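You operate a simulated robot arm through the tools that you are given. There is no shell and no other tool. Be economical: measure what you need, move in short steps, check, and stop when the job is done.

Carry out the task below with a simulated two-armed robot. There is one attempt and no reset: what you move stays moved.

## Task
Bring the white crate to the fence, clamp it and pack the green and red bobbins.
Fine: stand the divider across its middle and lay one bobbin on each side of it.

It is judged by the outcome, as a careful person would: the job done as asked, and still so three seconds after it is handed in. It fails if anything else is knocked over, pushed out of place, dropped, spilled or broken.

## Robot
Two 7-joint arms with two-finger parallel grippers on one trunk, on a base that drives. Base frame: it is fixed to the floor where the robot stands at the start and does not move with it; the origin is under the middle of the robot, x ahead of it, y to its left, z up; the surface under the hand at the start is at about z = 50. Lengths are in cm, angles in rad, forces in N, time in s.
The left shoulder is at the start at [5, 16.5, 95.5], the right one opposite. With the tool pointing down near the work surface each hand reaches from about 10 to 66 cm from the robot's upright axis, wherever it stands, measured 20 degrees to its own side. Places, roughly: banded white crate (40x30x20 cm) [50, 20, 60]; blue bobbin, green bobbin, red bobbin [50, 175, 75]; grey divider [50, 250, 75]; inside of the banded white crate [50, 20, 50]; spot on the packing table by the fence [50, 290, 80]. Payload 3.91 kg a hand.
The tool frame of a hand sits at the grasp point between the pads (the TCP): z along the fingers, y along the line on which they close. The tips reach 3 cm beyond it. The gripper opens to 11 cm. The fingers are 2 cm wide and 1 cm thick; the gripper's body (4.8 by 11.2 cm) begins 5.5 cm behind the TCP.
Orientation is that of the tool frame in the base frame, as [roll, pitch, yaw] about the fixed x, y, z axes, in that order (R = Rz(yaw) Ry(pitch) Rx(roll)). With the fingers straight down and closing along the base's y, the tool's x points along the base's -x, its y along +y and its z along -z.

## Interface
- The arms move only by the tool servo_tool. It takes "left_deltas", "right_deltas" or both (then of equal length, played together; a hand with none holds still); each is one flat list of numbers, 7 for each row, row after row: the shift along the tool's x, y, z in units of 50 mm (1.0 is 50 mm), then the turn, a rotation vector about the tool's x, y, z in units of 6 degrees (1.0 is 6 degrees), then the finger opening in cm, from 0 to 11. In form: [tx, ty, tz, rx, ry, rz, grip, tx, ty, tz, rx, ry, rz, grip, ...]. A call has 1 to 10 rows; each row shifts and turns the commanded pose from where the row before left it, along the tool's axes as they then stand. A call with a number of a shift or a turn outside -1 to 1 is refused whole. A row lasts 0.2 s, in which the tool goes at most 5 cm and 0.15 rad; a call with a longer step from one row to the next is refused whole, and so is a gripper value outside its range. A pose out of reach is approached as far as the arm can. The call stops where the force on the tool passes 90 N (or 10 N more than at its start, if that is more) or the arm is blocked; 0.2 s more then pass. Each finger travels about 4.5 cm/s and halts on what it meets, pressing with about 21 N; the grip force reading is that of the motor and also rises with nothing between the fingers. The clock runs only during rows and for 0.2 s after the last one: add rows that do not move to give the fingers time. The reply holds the time, the measured pose of the TCP, the force on the tool along the base axes, the opening and the grip force, in the units named above and with some noise, with the torque about the TCP (base axes, N m) and any sound that the robot's microphone picked up, and new pictures: "pictures" is both (left out), scene, wrist or none (wrist: the cameras of the hands that moved).
- Cameras (640 x 400 px; columns grow to the right, rows downward): "scene" is now at [9.3, 4.04, 113.25]; the picture's right is [0.47, -0.88, 0.00], its down [-0.41, -0.22, -0.88] and it looks along [0.78, 0.41, -0.47] (base axes); focal length 214 px, centre (320, 200). "left" rides on the left gripper at [7.2, -1.7, -10.3] in its tool frame; the picture's right is [0.23, 0.97, 0.00], its down [-0.76, 0.18, -0.62] and it looks along [-0.61, 0.14, 0.78] (tool axes); focal length 222 px, centre (320, 200). "right" rides on the right gripper at [7.2, 1.7, -10.3] in its tool frame; the picture's right is [-0.23, 0.97, 0.00], its down [-0.76, -0.18, -0.62] and it looks along [-0.61, -0.14, 0.78] (tool axes); focal length 222 px, centre (320, 200). There is no depth. A picture from a camera that has moved, and an enlarged one, comes with that camera's place and axes in the base frame and with its lens. The place of the scene camera against the robot may be out by one fixed shift of up to 2.5 cm in any direction.
- lift_body(by): slides the trunk up (or, below 0, down) by that many cm; the arms and the scene camera ride with it, the base frame stays. It gives what a move gives, with no picture.
- roll_base(legs): drives the robot by 1 to 6 legs, each [ahead, left, turn to the left] in cm, cm and rad, along the robot's own axes; the way and the turn of a leg run together, so that a leg with both is an arc; at most 150 cm and 3.142 rad a leg. The arms and the cameras ride along, it lands a little off, and it stops where it bumps. It gives what a move gives, and a new picture of the scene camera.
- turn_head(pan, tilt): turns the head with the scene camera to pan (to the left, within 1.396 rad either way) and tilt (down, from -0.506 to 1.204), counted from straight ahead of the robot. It gives what a move gives, and a new picture of the scene camera.
- inspect(camera, box): a new picture of the part [left, top, right, bottom] of that camera's present view, enlarged. No time passes.
- job_done(): hands the job in; it is judged then, once.

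Go step by step. Nothing tells you exact positions but the pictures and the camera data: compare them with the known pose of the tool, close in by small moves and look again before you grip or let go. The budget is 120 turns and 260 pictures, counting those below and the enlarged ones. Unless the task says otherwise, let go and move clear before handing in.

The tools are called after ">>>" as a command line: name --argument value ..., lists and objects as JSON in quotes. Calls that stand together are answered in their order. servo_tool: Moves the arms, as the interface text tells. Its arguments: {"type":"object","properties":{"left_deltas":{"type":"array","items":{"type":"number"}},"right_deltas":{"type":"array","items":{"type":"number"}},"pictures":{"type":"string","enum":["both","scene","wrist","none"]}},"required":[]} The other tools are called the same way: lift_body (by) slides the trunk up or down; roll_base (legs) drives the base; turn_head (pan, tilt) turns the head that bears the scene camera; inspect (camera, box) takes an enlarged picture of a part of a camera's view; job_done () hands the job in.

At the start:

```text
t: 0.0
left_ee_pos: [29.33, 29.45, 104.78]
left_ee_rot: [-3.141, 0.001, 3.142]
left_contact_force: [-1.0, 0.8, -0.2]
left_moment: [-0.02, -0.03, -0.02]
left_gripper_width: 11.01
left_grasp_force: 0.1
right_ee_pos: [41.56, 1.39, 100.28]
right_ee_rot: [3.14, 0.003, -3.141]
right_contact_force: [-0.2, -0.3, -0.1]
right_moment: [0.01, -0.01, 0.0]
right_gripper_width: 10.98
right_grasp_force: 0.1
trunk travel left (down, up): [-17.5, 32.8]
robot x, y, heading: [0.32, -0.6, -0.001]
head pan, tilt: [0.487, 0.487]
```

scene: 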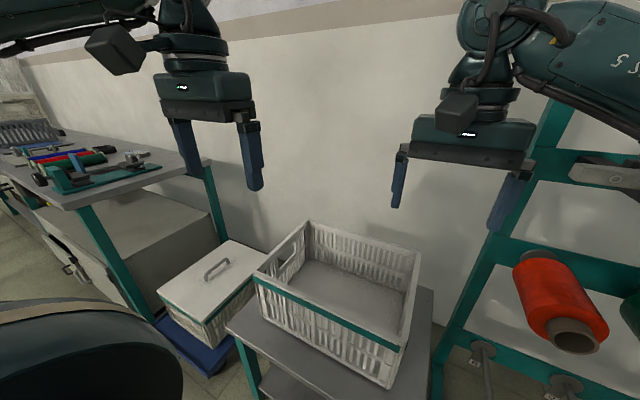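
right: 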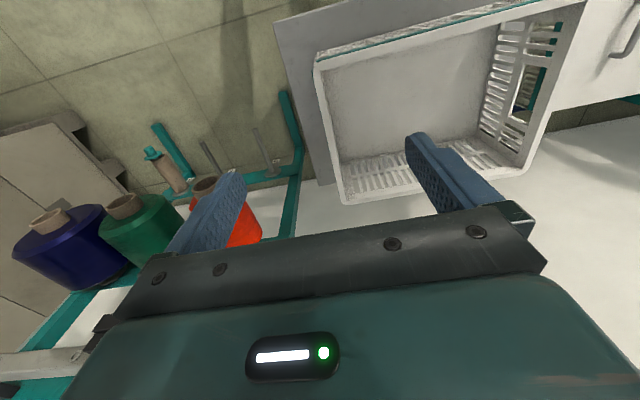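
left: 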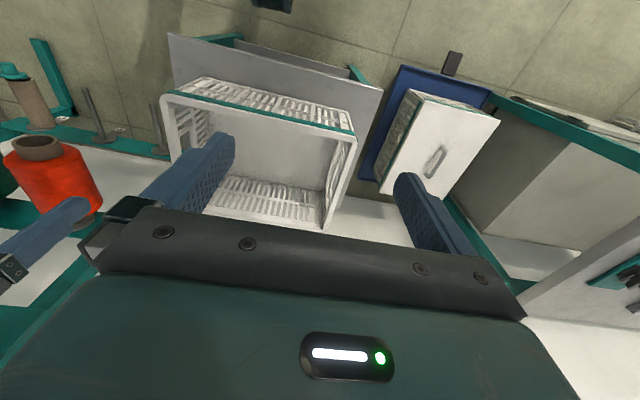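

I see the open banded crate on a low stand ahead, a lidded crate to its left, and a bench further left with small items. I'll look left toward the bench first.

>>> turn_head --pan 1.2 --tilt 0.3

>>> turn_head --pan 0.3 --tilt 0.8

```text
t: 1.1
left_ee_pos: [29.49, 29.36, 104.78]
left_ee_rot: [3.141, 0.0, -3.141]
left_contact_force: [0.1, -0.4, 0.5]
left_moment: [-0.02, 0.01, 0.0]
left_gripper_width: 11.0
left_grasp_force: 0.1
right_ee_pos: [41.56, 1.47, 100.25]
right_ee_rot: [3.141, 0.0, -3.141]
right_contact_force: [0.5, 0.4, -0.5]
right_moment: [0.01, 0.0, 0.0]
right_gripper_width: 11.01
right_grasp_force: 0.0
trunk travel left (down, up): [-17.5, 32.8]
robot x, y, heading: [0.1, 0.06, -0.004]
head pan, tilt: [1.201, 0.3]
camera scene: at [4.62, 8.47, 114.97], right [0.93, -0.36, 0.0], down [-0.11, -0.28, -0.96], along [0.35, 0.89, -0.3], focal length 214 px, centre (320, 200)
```

scene: 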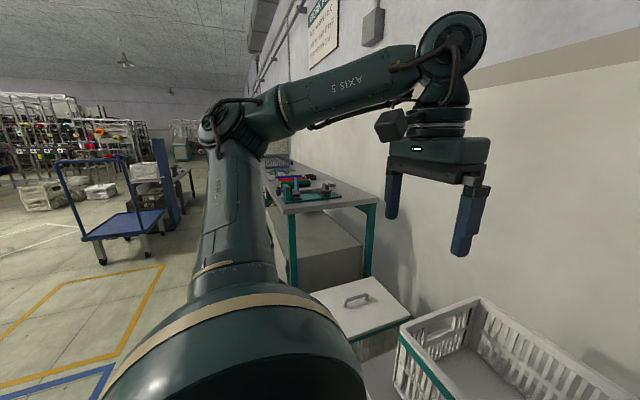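

```text
t: 2.3
left_ee_pos: [29.54, 29.51, 104.71]
left_ee_rot: [3.141, 0.0, 3.14]
left_contact_force: [0.2, 0.5, 1.1]
left_moment: [-0.03, 0.0, 0.01]
left_gripper_width: 10.99
left_grasp_force: 0.0
right_ee_pos: [41.7, 1.4, 100.3]
right_ee_rot: [-3.14, -0.001, 3.141]
right_contact_force: [-0.2, 0.7, 0.2]
right_moment: [0.01, 0.0, -0.01]
right_gripper_width: 11.0
right_grasp_force: 0.1
trunk travel left (down, up): [-17.5, 32.8]
robot x, y, heading: [-0.12, 0.05, 0.004]
head pan, tilt: [0.3, 0.799]
camera scene: at [8.95, 2.16, 110.54], right [0.3, -0.95, 0.0], down [-0.68, -0.21, -0.7], along [0.67, 0.21, -0.72], focal length 214 px, centre (320, 200)
```

scene: 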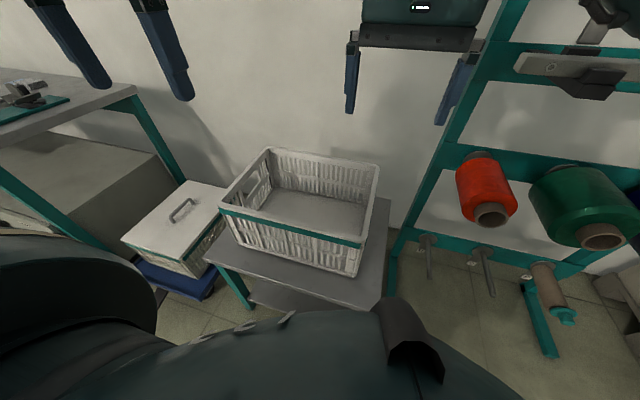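

The rack to the right holds large cones; the task's bobbins should be on the bench to the left. I'll back up a bit and drive left to inspect the bench.

>>> turn_head --pan 1.1 --tilt 0.3

>>> roll_base --legs '[[-15, 0, 0], [0, 120, 0]]'

>>> turn_head --pan 0.5 --tilt 0.6

```text
t: 3.4
left_ee_pos: [29.39, 29.36, 104.69]
left_ee_rot: [3.141, -0.001, 3.141]
left_contact_force: [0.4, 0.0, -1.0]
left_moment: [0.04, 0.0, 0.01]
left_gripper_width: 11.02
left_grasp_force: 0.0
right_ee_pos: [41.71, 1.36, 100.27]
right_ee_rot: [-3.141, 0.0, -3.141]
right_contact_force: [0.9, 0.6, 1.3]
right_moment: [0.01, 0.01, 0.0]
right_gripper_width: 11.01
right_grasp_force: 0.0
trunk travel left (down, up): [-17.5, 32.8]
robot x, y, heading: [0.33, 0.04, -0.003]
head pan, tilt: [1.1, 0.3]
camera scene: at [5.49, 8.09, 114.97], right [0.89, -0.45, 0.0], down [-0.13, -0.26, -0.96], along [0.43, 0.85, -0.3], focal length 214 px, centre (320, 200)
```

scene: 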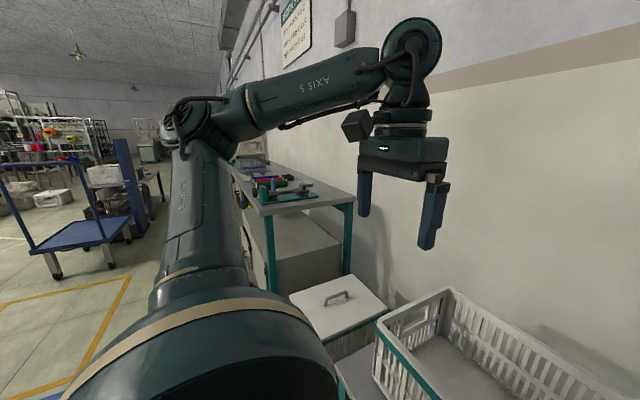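

```text
t: 15.1
left_ee_pos: [13.4, 149.11, 104.69]
left_ee_rot: [3.141, 0.0, -3.128]
left_contact_force: [0.9, 0.9, -0.4]
left_moment: [-0.02, -0.01, 0.0]
left_gripper_width: 10.98
left_grasp_force: 0.1
right_ee_pos: [25.85, 121.24, 100.24]
right_ee_rot: [3.141, -0.001, -3.129]
right_contact_force: [-1.0, 0.5, 0.1]
right_moment: [0.01, -0.04, 0.0]
right_gripper_width: 11.02
right_grasp_force: 0.2
trunk travel left (down, up): [-17.5, 32.8]
robot x, y, heading: [-15.86, 119.42, 0.015]
head pan, tilt: [1.1, 0.3]
camera scene: at [-10.33, 127.51, 114.98], right [0.9, -0.44, 0.0], down [-0.13, -0.27, -0.96], along [0.42, 0.86, -0.3], focal length 214 px, centre (320, 200)
```

scene: 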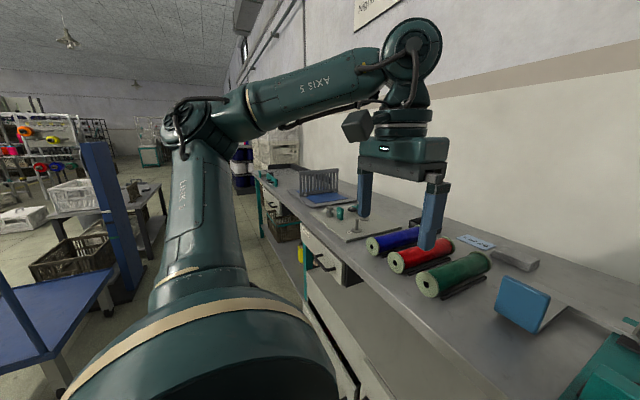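

```text
t: 16.1
left_ee_pos: [13.38, 149.11, 104.55]
left_ee_rot: [-3.141, -0.001, -3.129]
left_contact_force: [0.7, 0.1, 0.6]
left_moment: [0.0, -0.02, 0.02]
left_gripper_width: 11.0
left_grasp_force: 0.1
right_ee_pos: [25.89, 121.36, 100.23]
right_ee_rot: [-3.14, -0.001, -3.131]
right_contact_force: [0.2, -0.3, -0.1]
right_moment: [-0.02, 0.02, -0.02]
right_gripper_width: 11.0
right_grasp_force: 0.1
trunk travel left (down, up): [-17.5, 32.8]
robot x, y, heading: [-15.32, 119.27, 0.013]
head pan, tilt: [0.499, 0.6]
camera scene: at [-6.77, 123.47, 112.23], right [0.49, -0.87, 0.0], down [-0.49, -0.28, -0.83], along [0.72, 0.4, -0.56], focal length 214 px, centre (320, 200)
```

scene: 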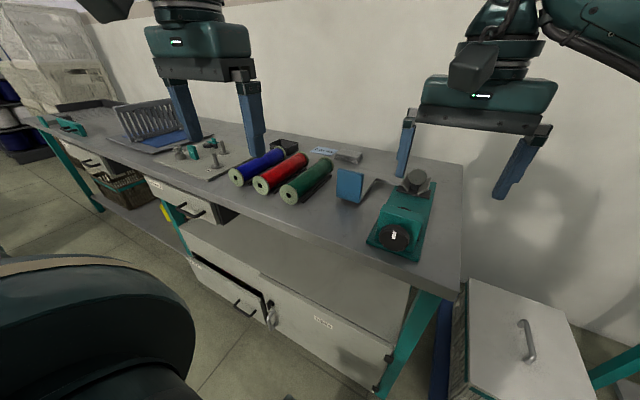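

Bobbins (blue, red, green) lie on the bench near a divider rack farther along. Moving on to view the fence and the divider.

>>> roll_base --legs '[[-5, 110, 0]]'

>>> turn_head --pan 0.9 --tilt 0.6

>>> turn_head --pan 0.0 --tilt 0.7

```text
t: 26.0
left_ee_pos: [6.69, 258.83, 104.8]
left_ee_rot: [-3.14, 0.001, -3.125]
left_contact_force: [-0.1, 0.9, -0.2]
left_moment: [-0.01, 0.02, -0.01]
left_gripper_width: 11.0
left_grasp_force: 0.0
right_ee_pos: [19.39, 231.03, 100.12]
right_ee_rot: [-3.141, 0.0, -3.126]
right_contact_force: [0.3, -0.4, 0.5]
right_moment: [0.02, 0.02, 0.02]
right_gripper_width: 11.03
right_grasp_force: 0.0
trunk travel left (down, up): [-17.5, 32.8]
robot x, y, heading: [-22.05, 228.76, 0.016]
head pan, tilt: [0.499, 0.6]
camera scene: at [-13.36, 233.08, 112.23], right [0.49, -0.87, 0.0], down [-0.49, -0.28, -0.83], along [0.72, 0.41, -0.56], focal length 214 px, centre (320, 200)
```

scene: 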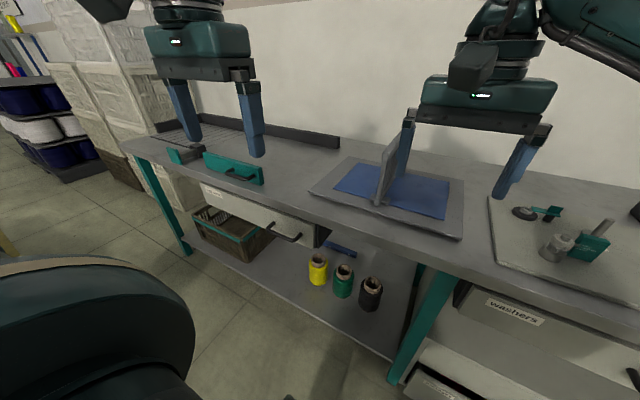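

```text
t: 26.9
left_ee_pos: [6.57, 258.78, 104.62]
left_ee_rot: [3.141, 0.0, -3.124]
left_contact_force: [0.9, 1.0, -0.5]
left_moment: [0.03, -0.03, 0.0]
left_gripper_width: 11.0
left_grasp_force: 0.1
right_ee_pos: [19.41, 231.03, 100.2]
right_ee_rot: [3.141, -0.001, -3.127]
right_contact_force: [-0.9, 0.2, -0.8]
right_moment: [0.01, 0.04, 0.0]
right_gripper_width: 10.97
right_grasp_force: 0.2
trunk travel left (down, up): [-17.5, 32.8]
robot x, y, heading: [-22.15, 228.93, 0.018]
head pan, tilt: [0.901, 0.6]
camera scene: at [-15.67, 235.72, 112.23], right [0.79, -0.61, 0.0], down [-0.34, -0.45, -0.83], along [0.5, 0.66, -0.56], focal length 214 px, centre (320, 200)
```

scene: 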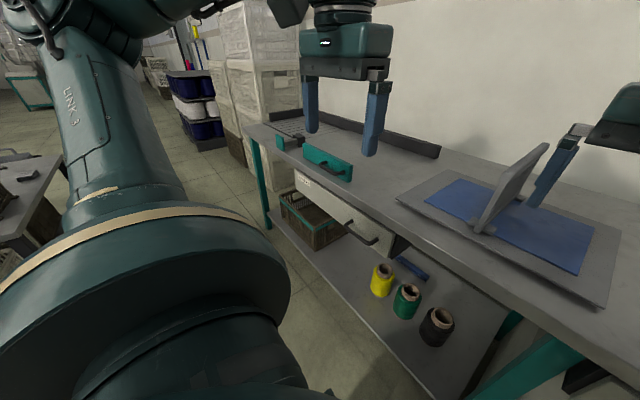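

```text
t: 28.1
left_ee_pos: [6.57, 258.89, 104.63]
left_ee_rot: [-3.141, 0.002, -3.125]
left_contact_force: [0.4, 0.2, -0.4]
left_moment: [0.0, 0.0, 0.01]
left_gripper_width: 10.98
left_grasp_force: 0.1
right_ee_pos: [19.31, 231.04, 100.29]
right_ee_rot: [3.139, -0.001, -3.124]
right_contact_force: [-0.1, -0.1, 0.4]
right_moment: [-0.04, -0.01, -0.02]
right_gripper_width: 11.0
right_grasp_force: 0.0
trunk travel left (down, up): [-17.5, 32.8]
robot x, y, heading: [-22.11, 229.06, 0.019]
head pan, tilt: [0.0, 0.7]
camera scene: at [-12.55, 228.86, 111.37], right [0.02, -1.0, 0.0], down [-0.64, -0.01, -0.77], along [0.76, 0.01, -0.64], focal length 214 px, centre (320, 200)
```

scene: 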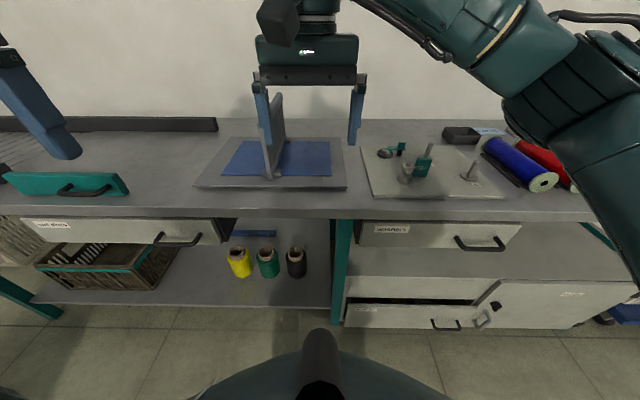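

The divider stands on the blue pad, and the fence (dark bar) with a teal clamp are left. I'll move closer to the fence to see the clamp.

>>> roll_base --legs '[[0, 65, 0]]'

>>> inspect --camera "scene" --box '[160, 60, 480, 260]'

```text
t: 34.3
left_ee_pos: [5.82, 323.96, 104.69]
left_ee_rot: [-3.141, -0.001, -3.129]
left_contact_force: [1.6, -0.1, -0.4]
left_moment: [0.02, 0.0, 0.02]
left_gripper_width: 10.99
left_grasp_force: 0.1
right_ee_pos: [18.34, 296.11, 100.26]
right_ee_rot: [-3.141, -0.002, -3.129]
right_contact_force: [-0.3, -0.3, 0.6]
right_moment: [0.01, 0.04, 0.0]
right_gripper_width: 11.02
right_grasp_force: 0.2
trunk travel left (down, up): [-17.5, 32.8]
robot x, y, heading: [-23.26, 294.41, 0.012]
head pan, tilt: [0.0, 0.7]
camera scene: at [-13.52, 294.06, 111.37], right [0.01, -1.0, 0.0], down [-0.64, -0.01, -0.76], along [0.76, 0.01, -0.64], focal length 214 px, centre (320, 200)
```

scene: 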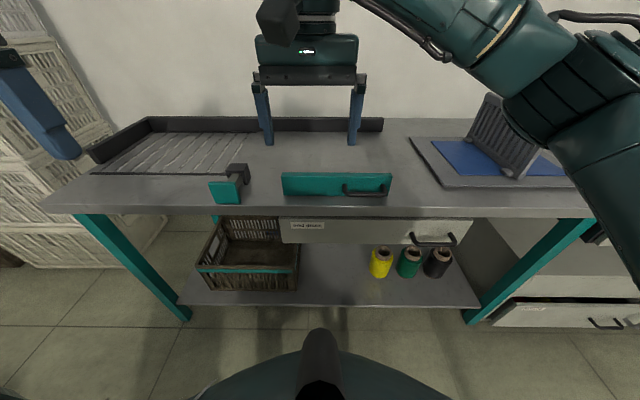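

```text
2.00 times, centred on (320, 160) of scene
camera zoom: at [-13.52, 294.06, 111.37], right [0.01, -1.0, 0.0], down [-0.64, -0.01, -0.76], along [0.76, 0.01, -0.64], focal length 429 px, centre (320, 280)
```

zoom: 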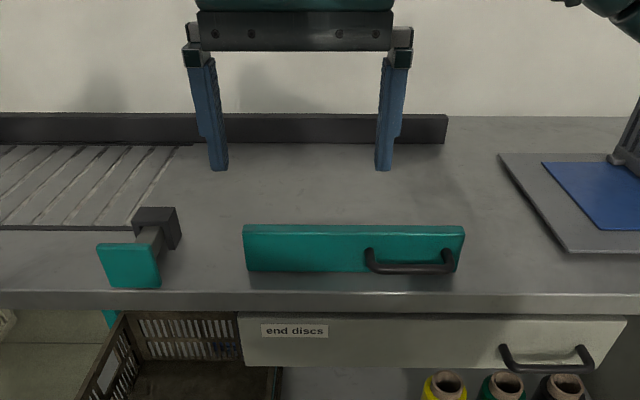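

The fence is an L-shaped dark bar; a teal bar with handle and a small block are in front of it. I'll look through the wrist cameras for detail.

>>> inspect --camera "right" --box '[0, 0, 640, 400]'

>>> inspect --camera "left" --box '[0, 0, 640, 400]'

>>> inspect --camera "scene" --box '[190, 140, 410, 278]'

```text
1.00 times, centred on (320, 200) of right (not enlarged: the box is as wide or as high as the picture)
camera zoom: at [11.02, 297.53, 110.62], right [0.22, 0.98, 0.0], down [0.76, -0.17, 0.62], along [0.61, -0.13, -0.78], focal length 222 px, centre (320, 200)
```

zoom: 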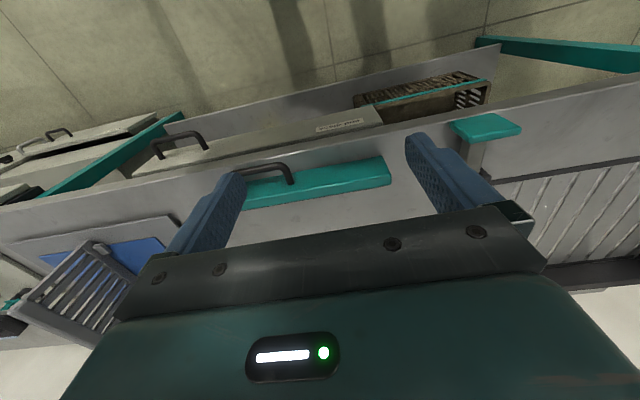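

```text
1.00 times, centred on (320, 200) of left (not enlarged: the box is as wide or as high as the picture)
camera zoom: at [-1.39, 322.14, 114.92], right [-0.24, 0.97, 0.0], down [0.76, 0.19, 0.62], along [0.61, 0.15, -0.78], focal length 222 px, centre (320, 200)
```

zoom: 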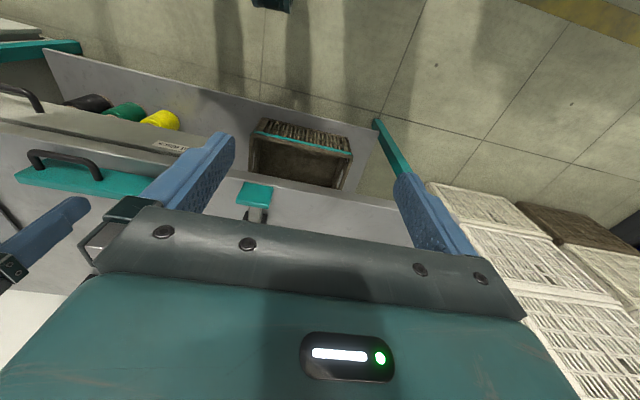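

```text
2.90 times, centred on (300, 209) of scene
camera zoom: at [-13.52, 294.06, 111.37], right [0.01, -1.0, 0.0], down [-0.64, -0.01, -0.76], along [0.76, 0.01, -0.64], focal length 622 px, centre (378, 174)
```

zoom: 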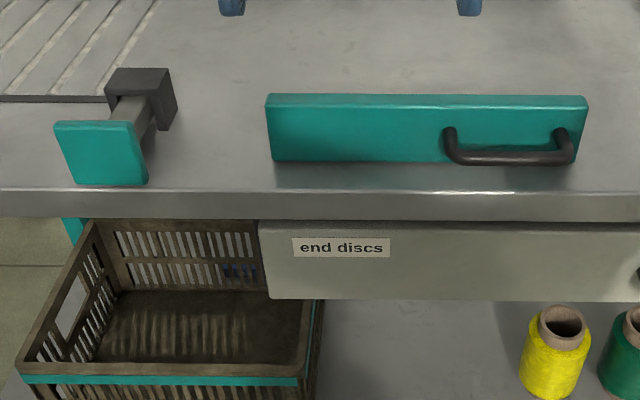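

The bar with handle sits in front of the fence spot, at y≈272–305 with top z≈81; the table surface is about z=75. I'll move closer to study the clamp mechanism.

>>> roll_base --legs '[[18, 15, 0]]'

>>> turn_head --pan 0.0 --tilt 1.0

```text
t: 36.2
left_ee_pos: [23.8, 339.0, 104.73]
left_ee_rot: [3.141, 0.003, -3.132]
left_contact_force: [-0.3, -0.4, -0.4]
left_moment: [0.06, 0.01, 0.0]
left_gripper_width: 10.95
left_grasp_force: 0.0
right_ee_pos: [36.23, 311.08, 100.32]
right_ee_rot: [-3.141, 0.0, -3.132]
right_contact_force: [0.1, -0.3, -0.6]
right_moment: [0.02, 0.0, 0.06]
right_gripper_width: 11.02
right_grasp_force: 0.0
trunk travel left (down, up): [-17.5, 32.8]
robot x, y, heading: [-5.43, 309.09, 0.012]
head pan, tilt: [0.0, 0.7]
camera scene: at [4.42, 309.13, 111.36], right [0.01, -1.0, 0.0], down [-0.64, -0.01, -0.76], along [0.76, 0.01, -0.64], focal length 214 px, centre (320, 200)
```

scene: 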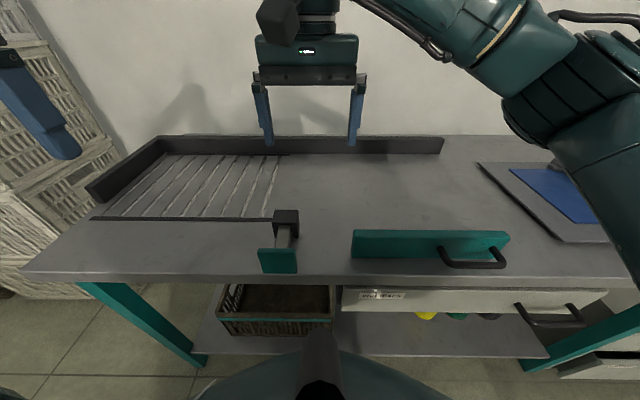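

```text
t: 37.0
left_ee_pos: [23.68, 338.96, 104.75]
left_ee_rot: [-3.141, 0.0, -3.13]
left_contact_force: [0.3, -0.5, 0.0]
left_moment: [0.0, 0.01, -0.02]
left_gripper_width: 11.01
left_grasp_force: 0.1
right_ee_pos: [36.28, 311.08, 100.21]
right_ee_rot: [3.141, 0.002, -3.131]
right_contact_force: [-0.5, 0.2, -0.2]
right_moment: [0.0, -0.01, 0.0]
right_gripper_width: 10.99
right_grasp_force: 0.1
trunk travel left (down, up): [-17.5, 32.8]
robot x, y, heading: [-5.12, 309.25, 0.009]
head pan, tilt: [0.0, 1.0]
camera scene: at [2.88, 309.1, 109.03], right [0.01, -1.0, 0.0], down [-0.84, -0.01, -0.54], along [0.54, 0.01, -0.84], focal length 214 px, centre (320, 200)
```

scene: 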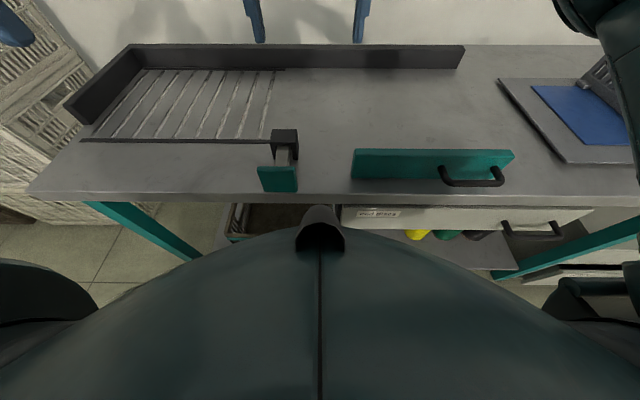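

Let me zoom on the block and bar.

>>> inspect --camera "scene" --box '[230, 110, 330, 210]'

>>> inspect --camera "scene" --box '[330, 120, 530, 220]'

>>> inspect --camera "left" --box '[0, 100, 400, 350]'

>>> inspect --camera "right" --box '[200, 60, 640, 340]'

```text
4.00 times, centred on (280, 160) of scene
camera zoom: at [2.88, 309.1, 109.03], right [0.01, -1.0, 0.0], down [-0.84, -0.01, -0.54], along [0.54, 0.01, -0.84], focal length 858 px, centre (480, 360)
```

zoom: 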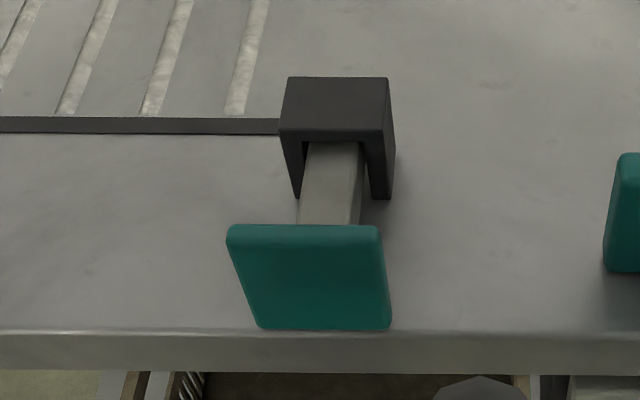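

```text
3.20 times, centred on (430, 170) of scene
camera zoom: at [2.88, 309.1, 109.03], right [0.01, -1.0, 0.0], down [-0.84, -0.01, -0.54], along [0.54, 0.01, -0.84], focal length 686 px, centre (-32, 296)
```

zoom: 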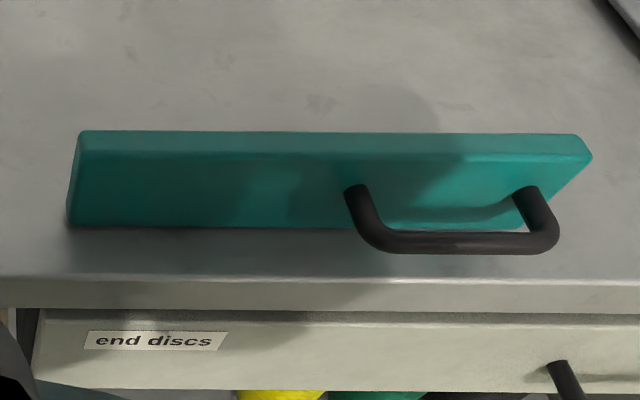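

```text
1.60 times, centred on (200, 225) of left
camera zoom: at [16.55, 337.19, 114.92], right [-0.24, 0.97, 0.0], down [0.76, 0.19, 0.62], along [0.61, 0.15, -0.78], focal length 355 px, centre (512, 160)
```

zoom: 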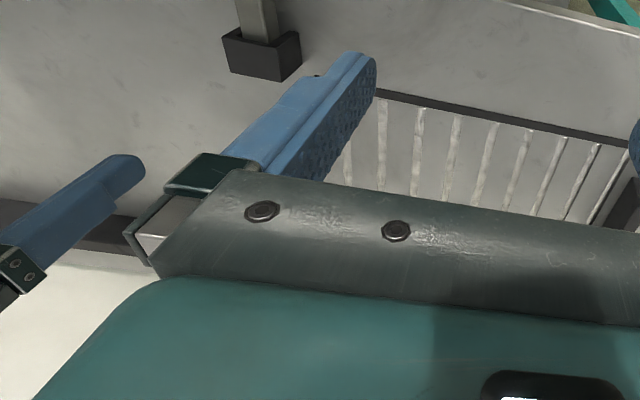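

```text
1.43 times, centred on (420, 200) of right
camera zoom: at [28.94, 312.57, 110.63], right [0.22, 0.98, 0.0], down [0.76, -0.17, 0.62], along [0.61, -0.13, -0.78], focal length 317 px, centre (177, 200)
```

zoom: 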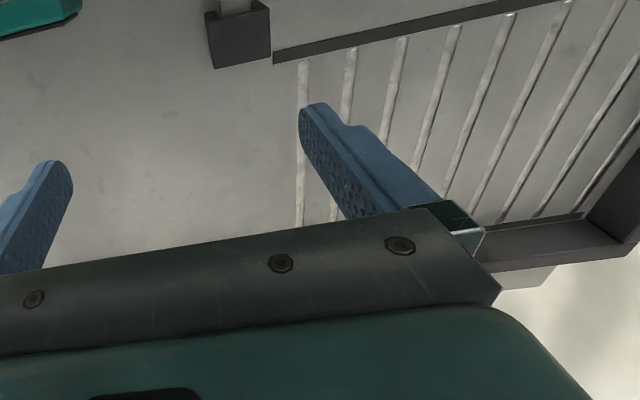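

I need to know how the bar and plunger move; I'll back off, go right a bit, lower the trunk and look along the table at low angle.

>>> roll_base --legs '[[-20, -60, 0]]'

>>> lift_body --by -16

>>> turn_head --pan 0.75 --tilt 0.3

>>> inspect --camera "scene" --box '[160, 150, 480, 350]'

```text
t: 42.8
left_ee_pos: [5.04, 278.14, 104.76]
left_ee_rot: [-3.141, 0.0, -3.122]
left_contact_force: [0.5, -0.4, 1.2]
left_moment: [-0.02, 0.02, 0.02]
left_gripper_width: 10.99
left_grasp_force: 0.0
right_ee_pos: [17.77, 250.35, 100.21]
right_ee_rot: [3.14, 0.001, -3.122]
right_contact_force: [0.3, -0.1, -0.5]
right_moment: [0.01, -0.02, 0.02]
right_gripper_width: 11.01
right_grasp_force: 0.1
trunk travel left (down, up): [-17.5, 32.8]
robot x, y, heading: [-24.19, 248.06, 0.021]
head pan, tilt: [0.0, 1.0]
camera scene: at [-15.67, 248.08, 109.03], right [0.02, -1.0, 0.0], down [-0.84, -0.02, -0.54], along [0.54, 0.01, -0.84], focal length 214 px, centre (320, 200)
```

scene: 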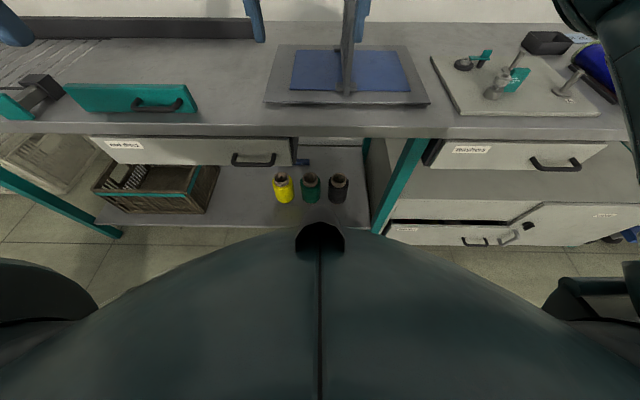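

```text
t: 44.7
left_ee_pos: [4.99, 278.19, 88.61]
left_ee_rot: [3.141, 0.0, -3.122]
left_contact_force: [0.3, -0.1, -0.7]
left_moment: [0.02, 0.01, 0.0]
left_gripper_width: 11.01
left_grasp_force: 0.1
right_ee_pos: [17.8, 250.4, 84.25]
right_ee_rot: [-3.141, 0.0, -3.124]
right_contact_force: [0.0, -0.5, 0.4]
right_moment: [-0.03, -0.04, 0.0]
right_gripper_width: 11.01
right_grasp_force: 0.1
trunk travel left (down, up): [-1.5, 48.8]
robot x, y, heading: [-24.01, 248.05, 0.02]
head pan, tilt: [0.0, 1.0]
```

```text
t: 45.8
left_ee_pos: [4.97, 278.21, 88.68]
left_ee_rot: [3.141, 0.001, -3.122]
left_contact_force: [-0.4, 0.6, 0.9]
left_moment: [-0.04, 0.0, 0.02]
left_gripper_width: 11.01
left_grasp_force: 0.0
right_ee_pos: [17.7, 250.37, 84.3]
right_ee_rot: [3.141, 0.0, -3.122]
right_contact_force: [0.1, -0.4, -1.2]
right_moment: [-0.02, -0.01, 0.02]
right_gripper_width: 11.01
right_grasp_force: 0.0
trunk travel left (down, up): [-1.5, 48.8]
robot x, y, heading: [-23.8, 248.32, 0.018]
head pan, tilt: [0.75, 0.3]
camera scene: at [-15.93, 254.44, 98.97], right [0.7, -0.72, 0.0], down [-0.21, -0.21, -0.96], along [0.69, 0.66, -0.3], focal length 214 px, centre (320, 200)
```

scene: 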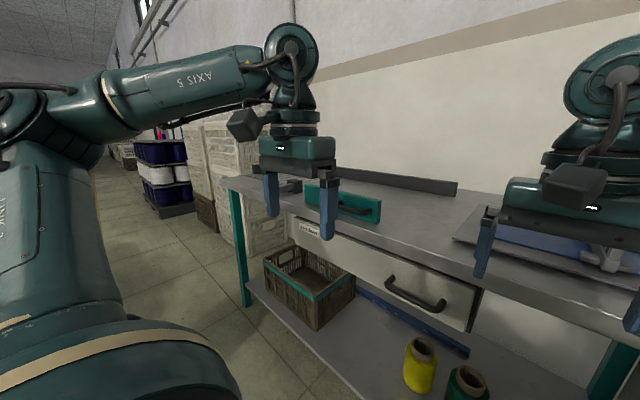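

```text
2.00 times, centred on (320, 250) of scene
camera zoom: at [-15.93, 254.44, 98.97], right [0.7, -0.72, 0.0], down [-0.21, -0.21, -0.96], along [0.69, 0.66, -0.3], focal length 429 px, centre (320, 100)
```

zoom: 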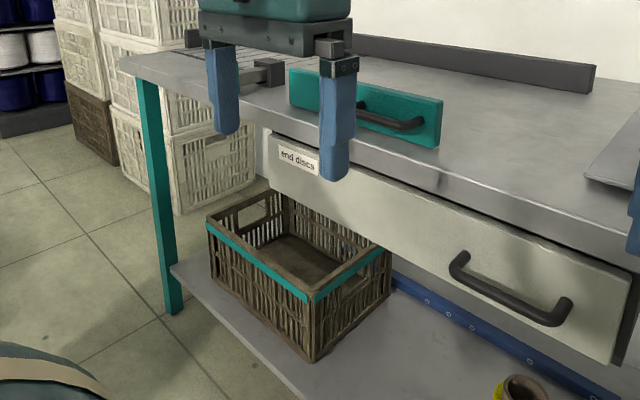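

The bar with handle (y≈288) matches the given spot, so I take it as the clamp jaw pressing toward the back fence. Now I go back to the crate, centring on it.

>>> lift_body --by 16

>>> roll_base --legs '[[0, -115, -0.01], [0, -115, -0.01]]'

>>> turn_head --pan 0.0 --tilt 0.8

```text
t: 47.6
left_ee_pos: [4.85, 278.11, 104.63]
left_ee_rot: [-3.141, 0.0, -3.122]
left_contact_force: [-0.2, -0.1, -0.1]
left_moment: [0.03, 0.01, 0.02]
left_gripper_width: 10.98
left_grasp_force: 0.0
right_ee_pos: [17.77, 250.28, 100.23]
right_ee_rot: [3.141, -0.001, -3.122]
right_contact_force: [0.9, 1.1, -0.2]
right_moment: [0.03, 0.01, -0.02]
right_gripper_width: 11.0
right_grasp_force: 0.1
trunk travel left (down, up): [-17.5, 32.8]
robot x, y, heading: [-23.96, 248.09, 0.023]
head pan, tilt: [0.75, 0.3]
```

```text
t: 67.7
left_ee_pos: [8.73, 50.46, 104.69]
left_ee_rot: [-3.14, 0.001, 3.138]
left_contact_force: [-0.3, 0.2, -0.4]
left_moment: [-0.01, 0.01, 0.01]
left_gripper_width: 10.99
left_grasp_force: 0.2
right_ee_pos: [20.94, 22.43, 100.33]
right_ee_rot: [-3.14, 0.0, 3.141]
right_contact_force: [0.3, -0.6, -0.3]
right_moment: [-0.01, 0.04, 0.01]
right_gripper_width: 11.0
right_grasp_force: 0.1
trunk travel left (down, up): [-17.5, 32.8]
robot x, y, heading: [-21.0, 21.06, -0.003]
head pan, tilt: [0.75, 0.3]
camera scene: at [-12.7, 27.22, 114.98], right [0.68, -0.73, 0.0], down [-0.22, -0.2, -0.96], along [0.7, 0.65, -0.3], focal length 214 px, centre (320, 200)
```

scene: 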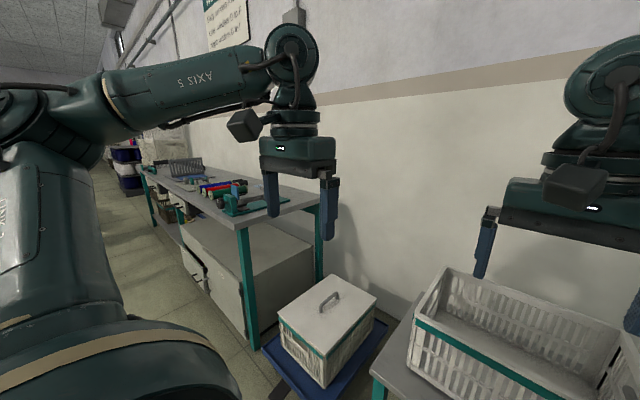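

```text
t: 68.8
left_ee_pos: [8.8, 50.64, 104.72]
left_ee_rot: [3.141, 0.001, 3.14]
left_contact_force: [1.0, 0.3, 0.2]
left_moment: [0.01, -0.01, -0.01]
left_gripper_width: 11.01
left_grasp_force: 0.1
right_ee_pos: [20.88, 22.52, 100.2]
right_ee_rot: [-3.141, 0.0, 3.141]
right_contact_force: [-0.3, -0.1, 0.0]
right_moment: [0.0, 0.02, 0.01]
right_gripper_width: 11.02
right_grasp_force: 0.1
trunk travel left (down, up): [-17.5, 32.8]
robot x, y, heading: [-20.87, 21.12, 0.0]
head pan, tilt: [0.0, 0.799]
camera scene: at [-11.47, 20.86, 110.55], right [0.0, -1.0, 0.0], down [-0.72, 0.0, -0.7], along [0.7, 0.0, -0.72], focal length 214 px, centre (320, 200)
```

scene: 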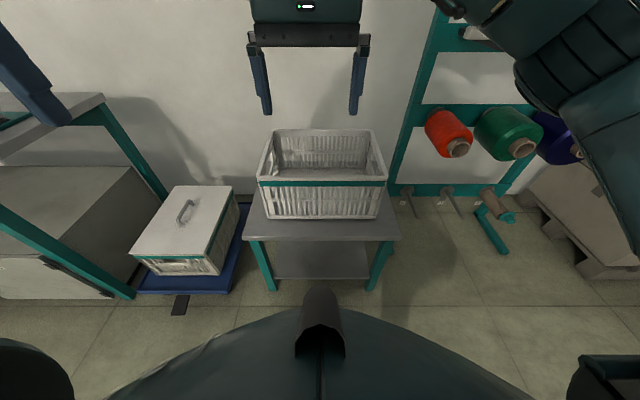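

The crate centre is about (52, 20), rim at z≈69. I'll drive ahead 20 cm, then bring the hands above the two end walls.

>>> roll_base --legs '[[20, 0, 0]]'

```text
t: 70.4
left_ee_pos: [29.06, 50.46, 104.83]
left_ee_rot: [3.141, 0.0, 3.139]
left_contact_force: [-0.2, 0.1, 0.3]
left_moment: [-0.01, 0.0, -0.01]
left_gripper_width: 11.0
left_grasp_force: 0.1
right_ee_pos: [41.13, 22.44, 100.18]
right_ee_rot: [3.141, 0.0, 3.141]
right_contact_force: [-0.8, 0.2, 0.1]
right_moment: [-0.02, -0.01, 0.02]
right_gripper_width: 10.99
right_grasp_force: 0.1
trunk travel left (down, up): [-17.5, 32.8]
robot x, y, heading: [-0.4, 21.4, -0.007]
head pan, tilt: [0.0, 0.799]
camera scene: at [8.85, 20.84, 110.54], right [0.0, -1.0, 0.0], down [-0.72, 0.0, -0.7], along [0.7, 0.0, -0.72], focal length 214 px, centre (320, 200)
```

scene: 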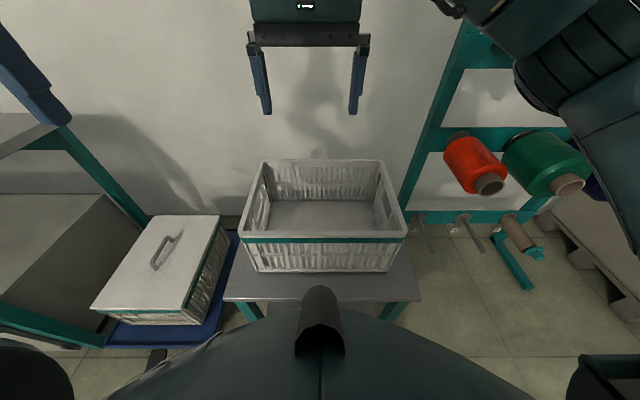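

Moving both hands above the end walls of the crate, staying about 12 cm above the rim.

>>> servo_tool --left_deltas '[-0.686, -0.286, 0.571, 0, 0, 0, 11, -0.686, -0.286, 0.571, 0, 0, 0, 11, -0.686, -0.286, 0.571, 0, 0, 0, 11, -0.686, -0.286, 0.571, 0, 0, 0, 11, -0.686, -0.286, 0.571, 0, 0, 0, 11, -0.686, -0.286, 0.571, 0, 0, 0, 11, -0.686, -0.286, 0.571, 0, 0, 0, 11, 0, 0, 0, 0, 0, 0, 11]' --right_deltas '[-0.343, -0.64, 0.429, 0, 0, 0, 11, -0.343, -0.64, 0.429, 0, 0, 0, 11, -0.343, -0.64, 0.429, 0, 0, 0, 11, -0.343, -0.64, 0.429, 0, 0, 0, 11, -0.343, -0.64, 0.429, 0, 0, 0, 11, -0.343, -0.64, 0.429, 0, 0, 0, 11, -0.343, -0.64, 0.429, 0, 0, 0, 11, 0, 0, 0, 0, 0, 0, 11]'

```text
t: 72.2
left_ee_pos: [52.89, 40.74, 84.96]
left_ee_rot: [3.141, 0.002, 3.141]
left_contact_force: [-0.5, 0.0, -0.2]
left_moment: [-0.03, 0.03, 0.03]
left_gripper_width: 10.99
left_grasp_force: 0.0
right_ee_pos: [52.98, 0.04, 85.11]
right_ee_rot: [-3.141, -0.001, 3.141]
right_contact_force: [0.3, -0.4, 0.0]
right_moment: [0.0, -0.01, 0.01]
right_gripper_width: 10.99
right_grasp_force: 0.1
trunk travel left (down, up): [-17.5, 32.8]
robot x, y, heading: [-0.27, 21.09, -0.001]
head pan, tilt: [0.0, 0.799]
camera scene: at [8.85, 20.84, 110.54], right [0.0, -1.0, 0.0], down [-0.72, 0.0, -0.7], along [0.7, 0.0, -0.72], focal length 214 px, centre (320, 200)
camera right: at [45.7, 1.62, 95.5], right [0.23, 0.97, 0.0], down [0.76, -0.18, 0.62], along [0.61, -0.14, -0.78], focal length 222 px, centre (320, 200)
camera left: at [45.7, 38.88, 95.03], right [-0.23, 0.97, 0.0], down [0.76, 0.18, 0.62], along [0.61, 0.14, -0.78], focal length 222 px, centre (320, 200)
```

scene: 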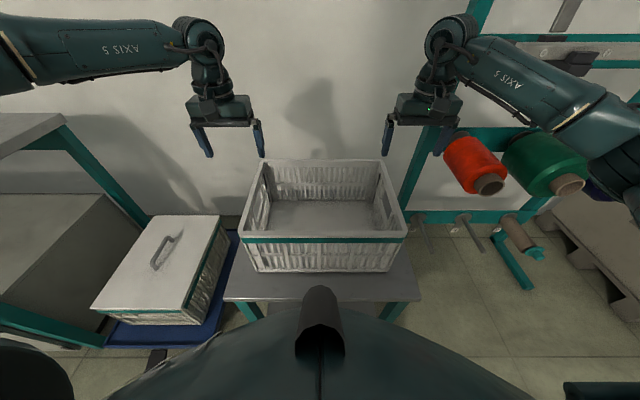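
right: 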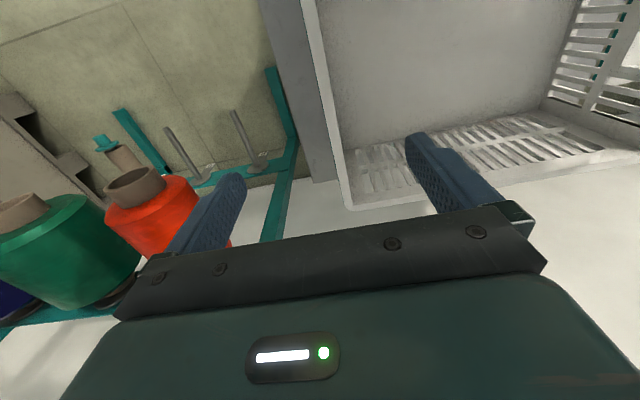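
left: 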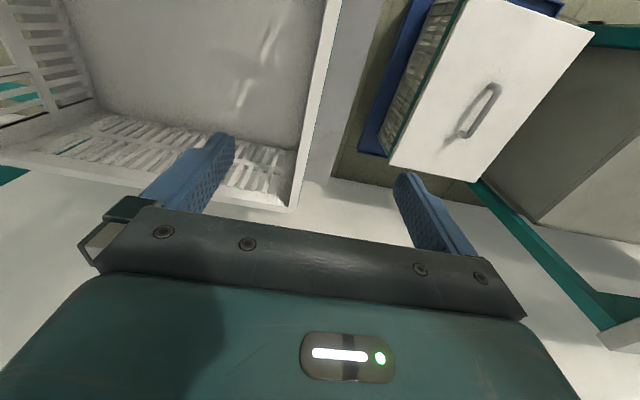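

Rim centres are at about y=39.6 (left) and 1.3 (right). I'll centre the hands on them and descend to straddle the walls.

>>> servo_tool --left_deltas '[0, -0.22, 0.6, 0, 0, 0, 11, 0, 0, 0.6, 0, 0, 0, 8, 0, 0, 0.6, 0, 0, 0, 6, 0, 0, 0.5, 0, 0, 0, 6, 0, 0, 0, 0, 0, 0, 6]' --right_deltas '[0, 0.24, 0.6, 0, 0, 0, 11, 0, 0, 0.6, 0, 0, 0, 8, 0, 0, 0.6, 0, 0, 0, 6, 0, 0, 0.5, 0, 0, 0, 6, 0, 0, 0, 0, 0, 0, 6]'

```text
t: 73.4
left_ee_pos: [50.37, 41.47, 74.2]
left_ee_rot: [3.142, 0.001, 3.141]
left_contact_force: [0.1, -1.2, 0.1]
left_moment: [0.03, -0.02, 0.03]
left_gripper_width: 5.98
left_grasp_force: 0.1
left hand out of reach, approached as far as the arm can: row 1, 2, 3, 4
right_ee_pos: [53.11, 1.13, 73.69]
right_ee_rot: [-3.141, 0.0, 3.14]
right_contact_force: [0.2, 0.9, 0.4]
right_moment: [-0.04, 0.01, 0.0]
right_gripper_width: 5.96
right_grasp_force: 0.0
trunk travel left (down, up): [-17.5, 32.8]
robot x, y, heading: [-0.35, 21.28, 0.002]
head pan, tilt: [0.0, 0.799]
camera scene: at [8.84, 20.84, 110.54], right [0.0, -1.0, 0.0], down [-0.72, 0.0, -0.7], along [0.7, 0.0, -0.72], focal length 214 px, centre (320, 200)
camera right: at [45.79, 2.68, 84.0], right [0.23, 0.97, 0.0], down [0.76, -0.18, 0.62], along [0.61, -0.14, -0.78], focal length 222 px, centre (320, 200)
camera left: at [43.16, 39.77, 84.42], right [-0.23, 0.97, 0.0], down [0.76, 0.18, 0.62], along [0.61, 0.14, -0.78], focal length 222 px, centre (320, 200)
```

scene: 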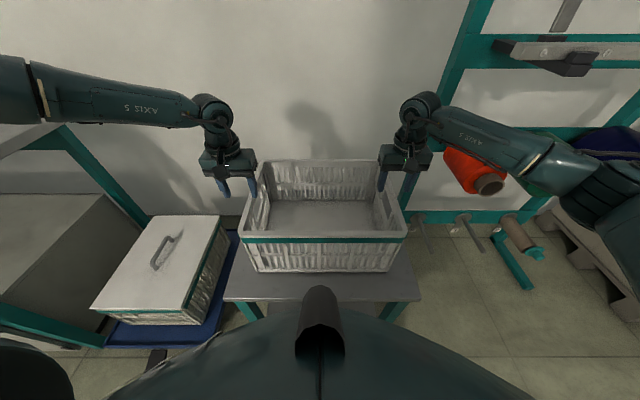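
right: 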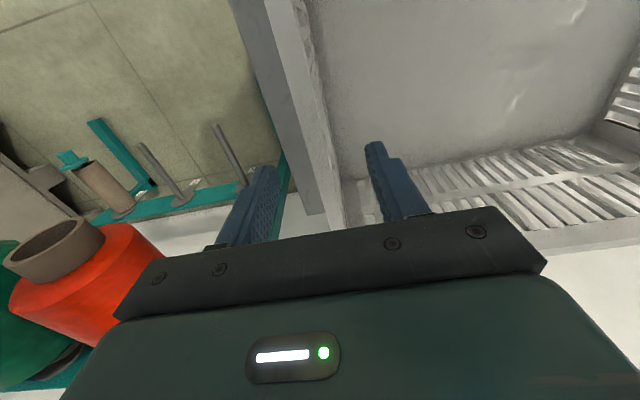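
left: 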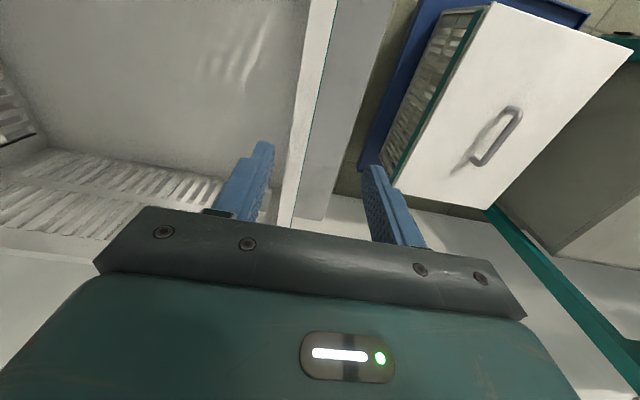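

The left arm can't reach that low from here, so I'll raise both hands 8 cm, re-centre the left one, and descend with the trunk instead.

>>> servo_tool --left_deltas '[0, 0, -0.8, 0, 0, 0, 6, -0.52, -0.36, -0.76, 0, 0, 0, 6, 0, 0, 0, 0, 0, 0, 6]' --right_deltas '[0, 0, -0.8, 0, 0, 0, 6, 0, 0, -0.86, 0, 0, 0, 6, 0, 0, 0, 0, 0, 0, 6]'

```text
t: 74.2
left_ee_pos: [52.4, 40.2, 82.38]
left_ee_rot: [3.141, 0.001, 3.141]
left_contact_force: [0.5, 1.0, 0.1]
left_moment: [-0.01, 0.02, 0.01]
left_gripper_width: 6.01
left_grasp_force: 0.0
left hand out of reach, approached as far as the arm can: row 2
right_ee_pos: [53.15, 1.14, 82.03]
right_ee_rot: [3.14, 0.0, 3.139]
right_contact_force: [-0.1, -0.6, -0.3]
right_moment: [0.01, 0.0, 0.03]
right_gripper_width: 6.03
right_grasp_force: 0.0
trunk travel left (down, up): [-17.5, 32.8]
robot x, y, heading: [-0.43, 21.03, -0.0]
head pan, tilt: [0.0, 0.799]
camera scene: at [8.84, 20.84, 110.54], right [0.0, -1.0, 0.0], down [-0.72, 0.0, -0.7], along [0.7, 0.0, -0.72], focal length 214 px, centre (320, 200)
camera right: at [45.77, 2.81, 92.5], right [0.23, 0.97, 0.0], down [0.76, -0.18, 0.62], along [0.61, -0.14, -0.78], focal length 222 px, centre (320, 200)
camera left: at [45.06, 38.49, 92.66], right [-0.23, 0.97, 0.0], down [0.76, 0.18, 0.62], along [0.61, 0.14, -0.78], focal length 222 px, centre (320, 200)
```

scene: 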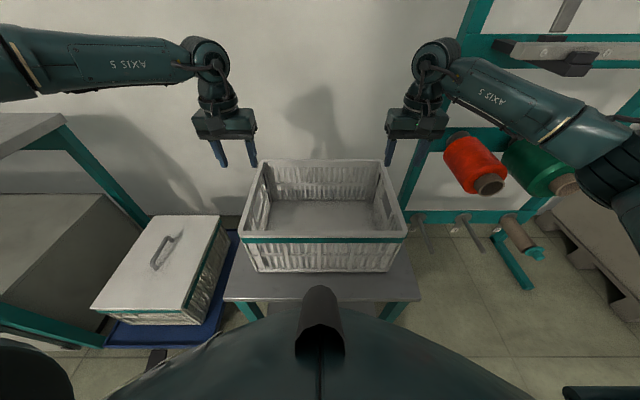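
right: 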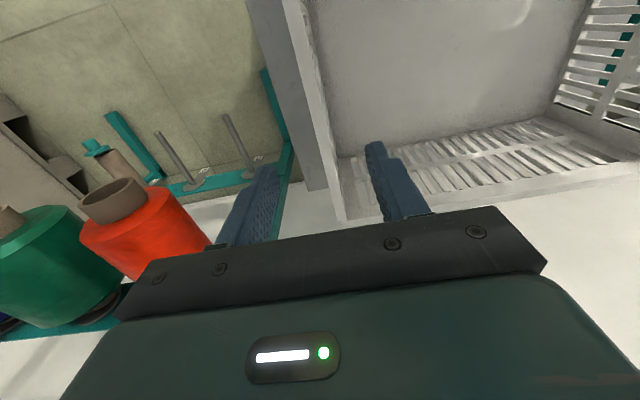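
left: 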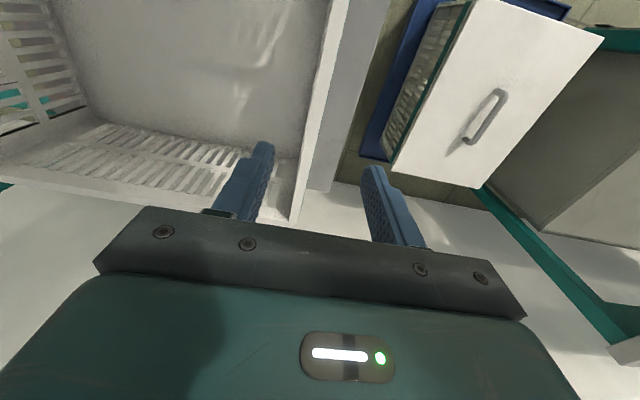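

Lower the trunk part-way, then re-centre the left hand.

>>> lift_body --by -7

>>> servo_tool --left_deltas '[-0.12, -0.12, 0, 0, 0, 0, 6, 0, 0, 0, 0, 0, 0, 6]' --right_deltas '[0, 0.03, 0, 0, 0, 0, 6, 0, 0, 0, 0, 0, 0, 6]' --pictures "wrist"

```text
t: 75.2
left_ee_pos: [52.33, 40.12, 75.48]
left_ee_rot: [-3.14, 0.002, 3.139]
left_contact_force: [0.8, 0.6, 0.3]
left_moment: [0.03, 0.01, -0.01]
left_gripper_width: 6.03
left_grasp_force: 0.1
right_ee_pos: [53.12, 1.2, 75.0]
right_ee_rot: [-3.141, 0.001, 3.139]
right_contact_force: [0.6, 0.0, -0.2]
right_moment: [-0.01, -0.04, 0.02]
right_gripper_width: 5.99
right_grasp_force: 0.1
trunk travel left (down, up): [-10.5, 39.8]
robot x, y, heading: [-0.55, 20.92, -0.007]
head pan, tilt: [0.0, 0.799]
```

```text
t: 75.8
left_ee_pos: [52.26, 40.09, 75.5]
left_ee_rot: [3.141, 0.004, 3.139]
left_contact_force: [0.4, -0.5, 0.7]
left_moment: [0.0, 0.01, 0.05]
left_gripper_width: 5.98
left_grasp_force: 0.0
left hand out of reach, approached as far as the arm can: row 1
right_ee_pos: [52.93, 1.34, 75.19]
right_ee_rot: [3.141, 0.001, 3.14]
right_contact_force: [0.2, -0.5, 0.9]
right_moment: [0.03, 0.0, 0.0]
right_gripper_width: 6.0
right_grasp_force: 0.0
trunk travel left (down, up): [-10.5, 39.8]
robot x, y, heading: [-1.03, 20.9, 0.004]
head pan, tilt: [0.0, 0.799]
camera right: at [45.74, 2.95, 85.49], right [0.23, 0.97, 0.0], down [0.76, -0.18, 0.62], along [0.61, -0.14, -0.78], focal length 222 px, centre (320, 200)
camera left: at [45.05, 38.49, 85.63], right [-0.23, 0.97, 0.0], down [0.76, 0.18, 0.62], along [0.61, 0.14, -0.78], focal length 222 px, centre (320, 200)
```

right: 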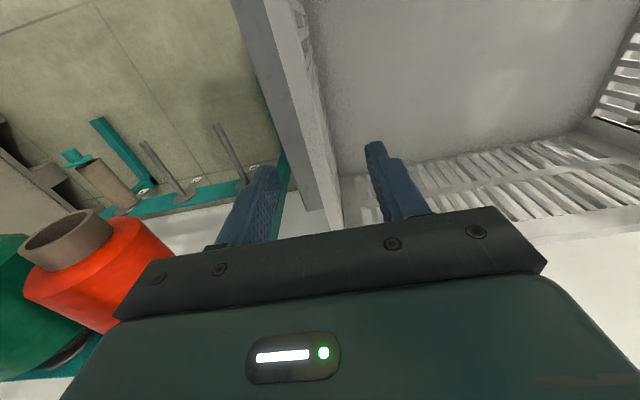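
left: 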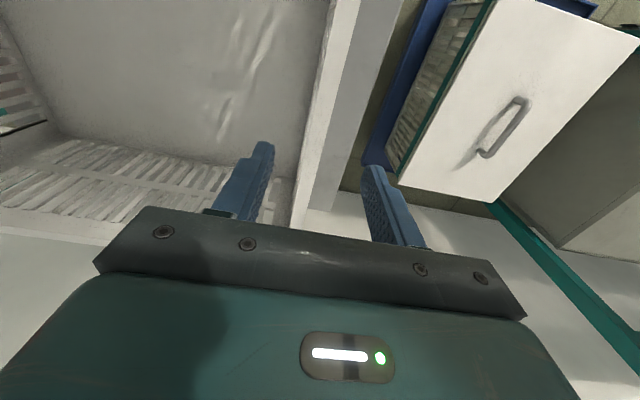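

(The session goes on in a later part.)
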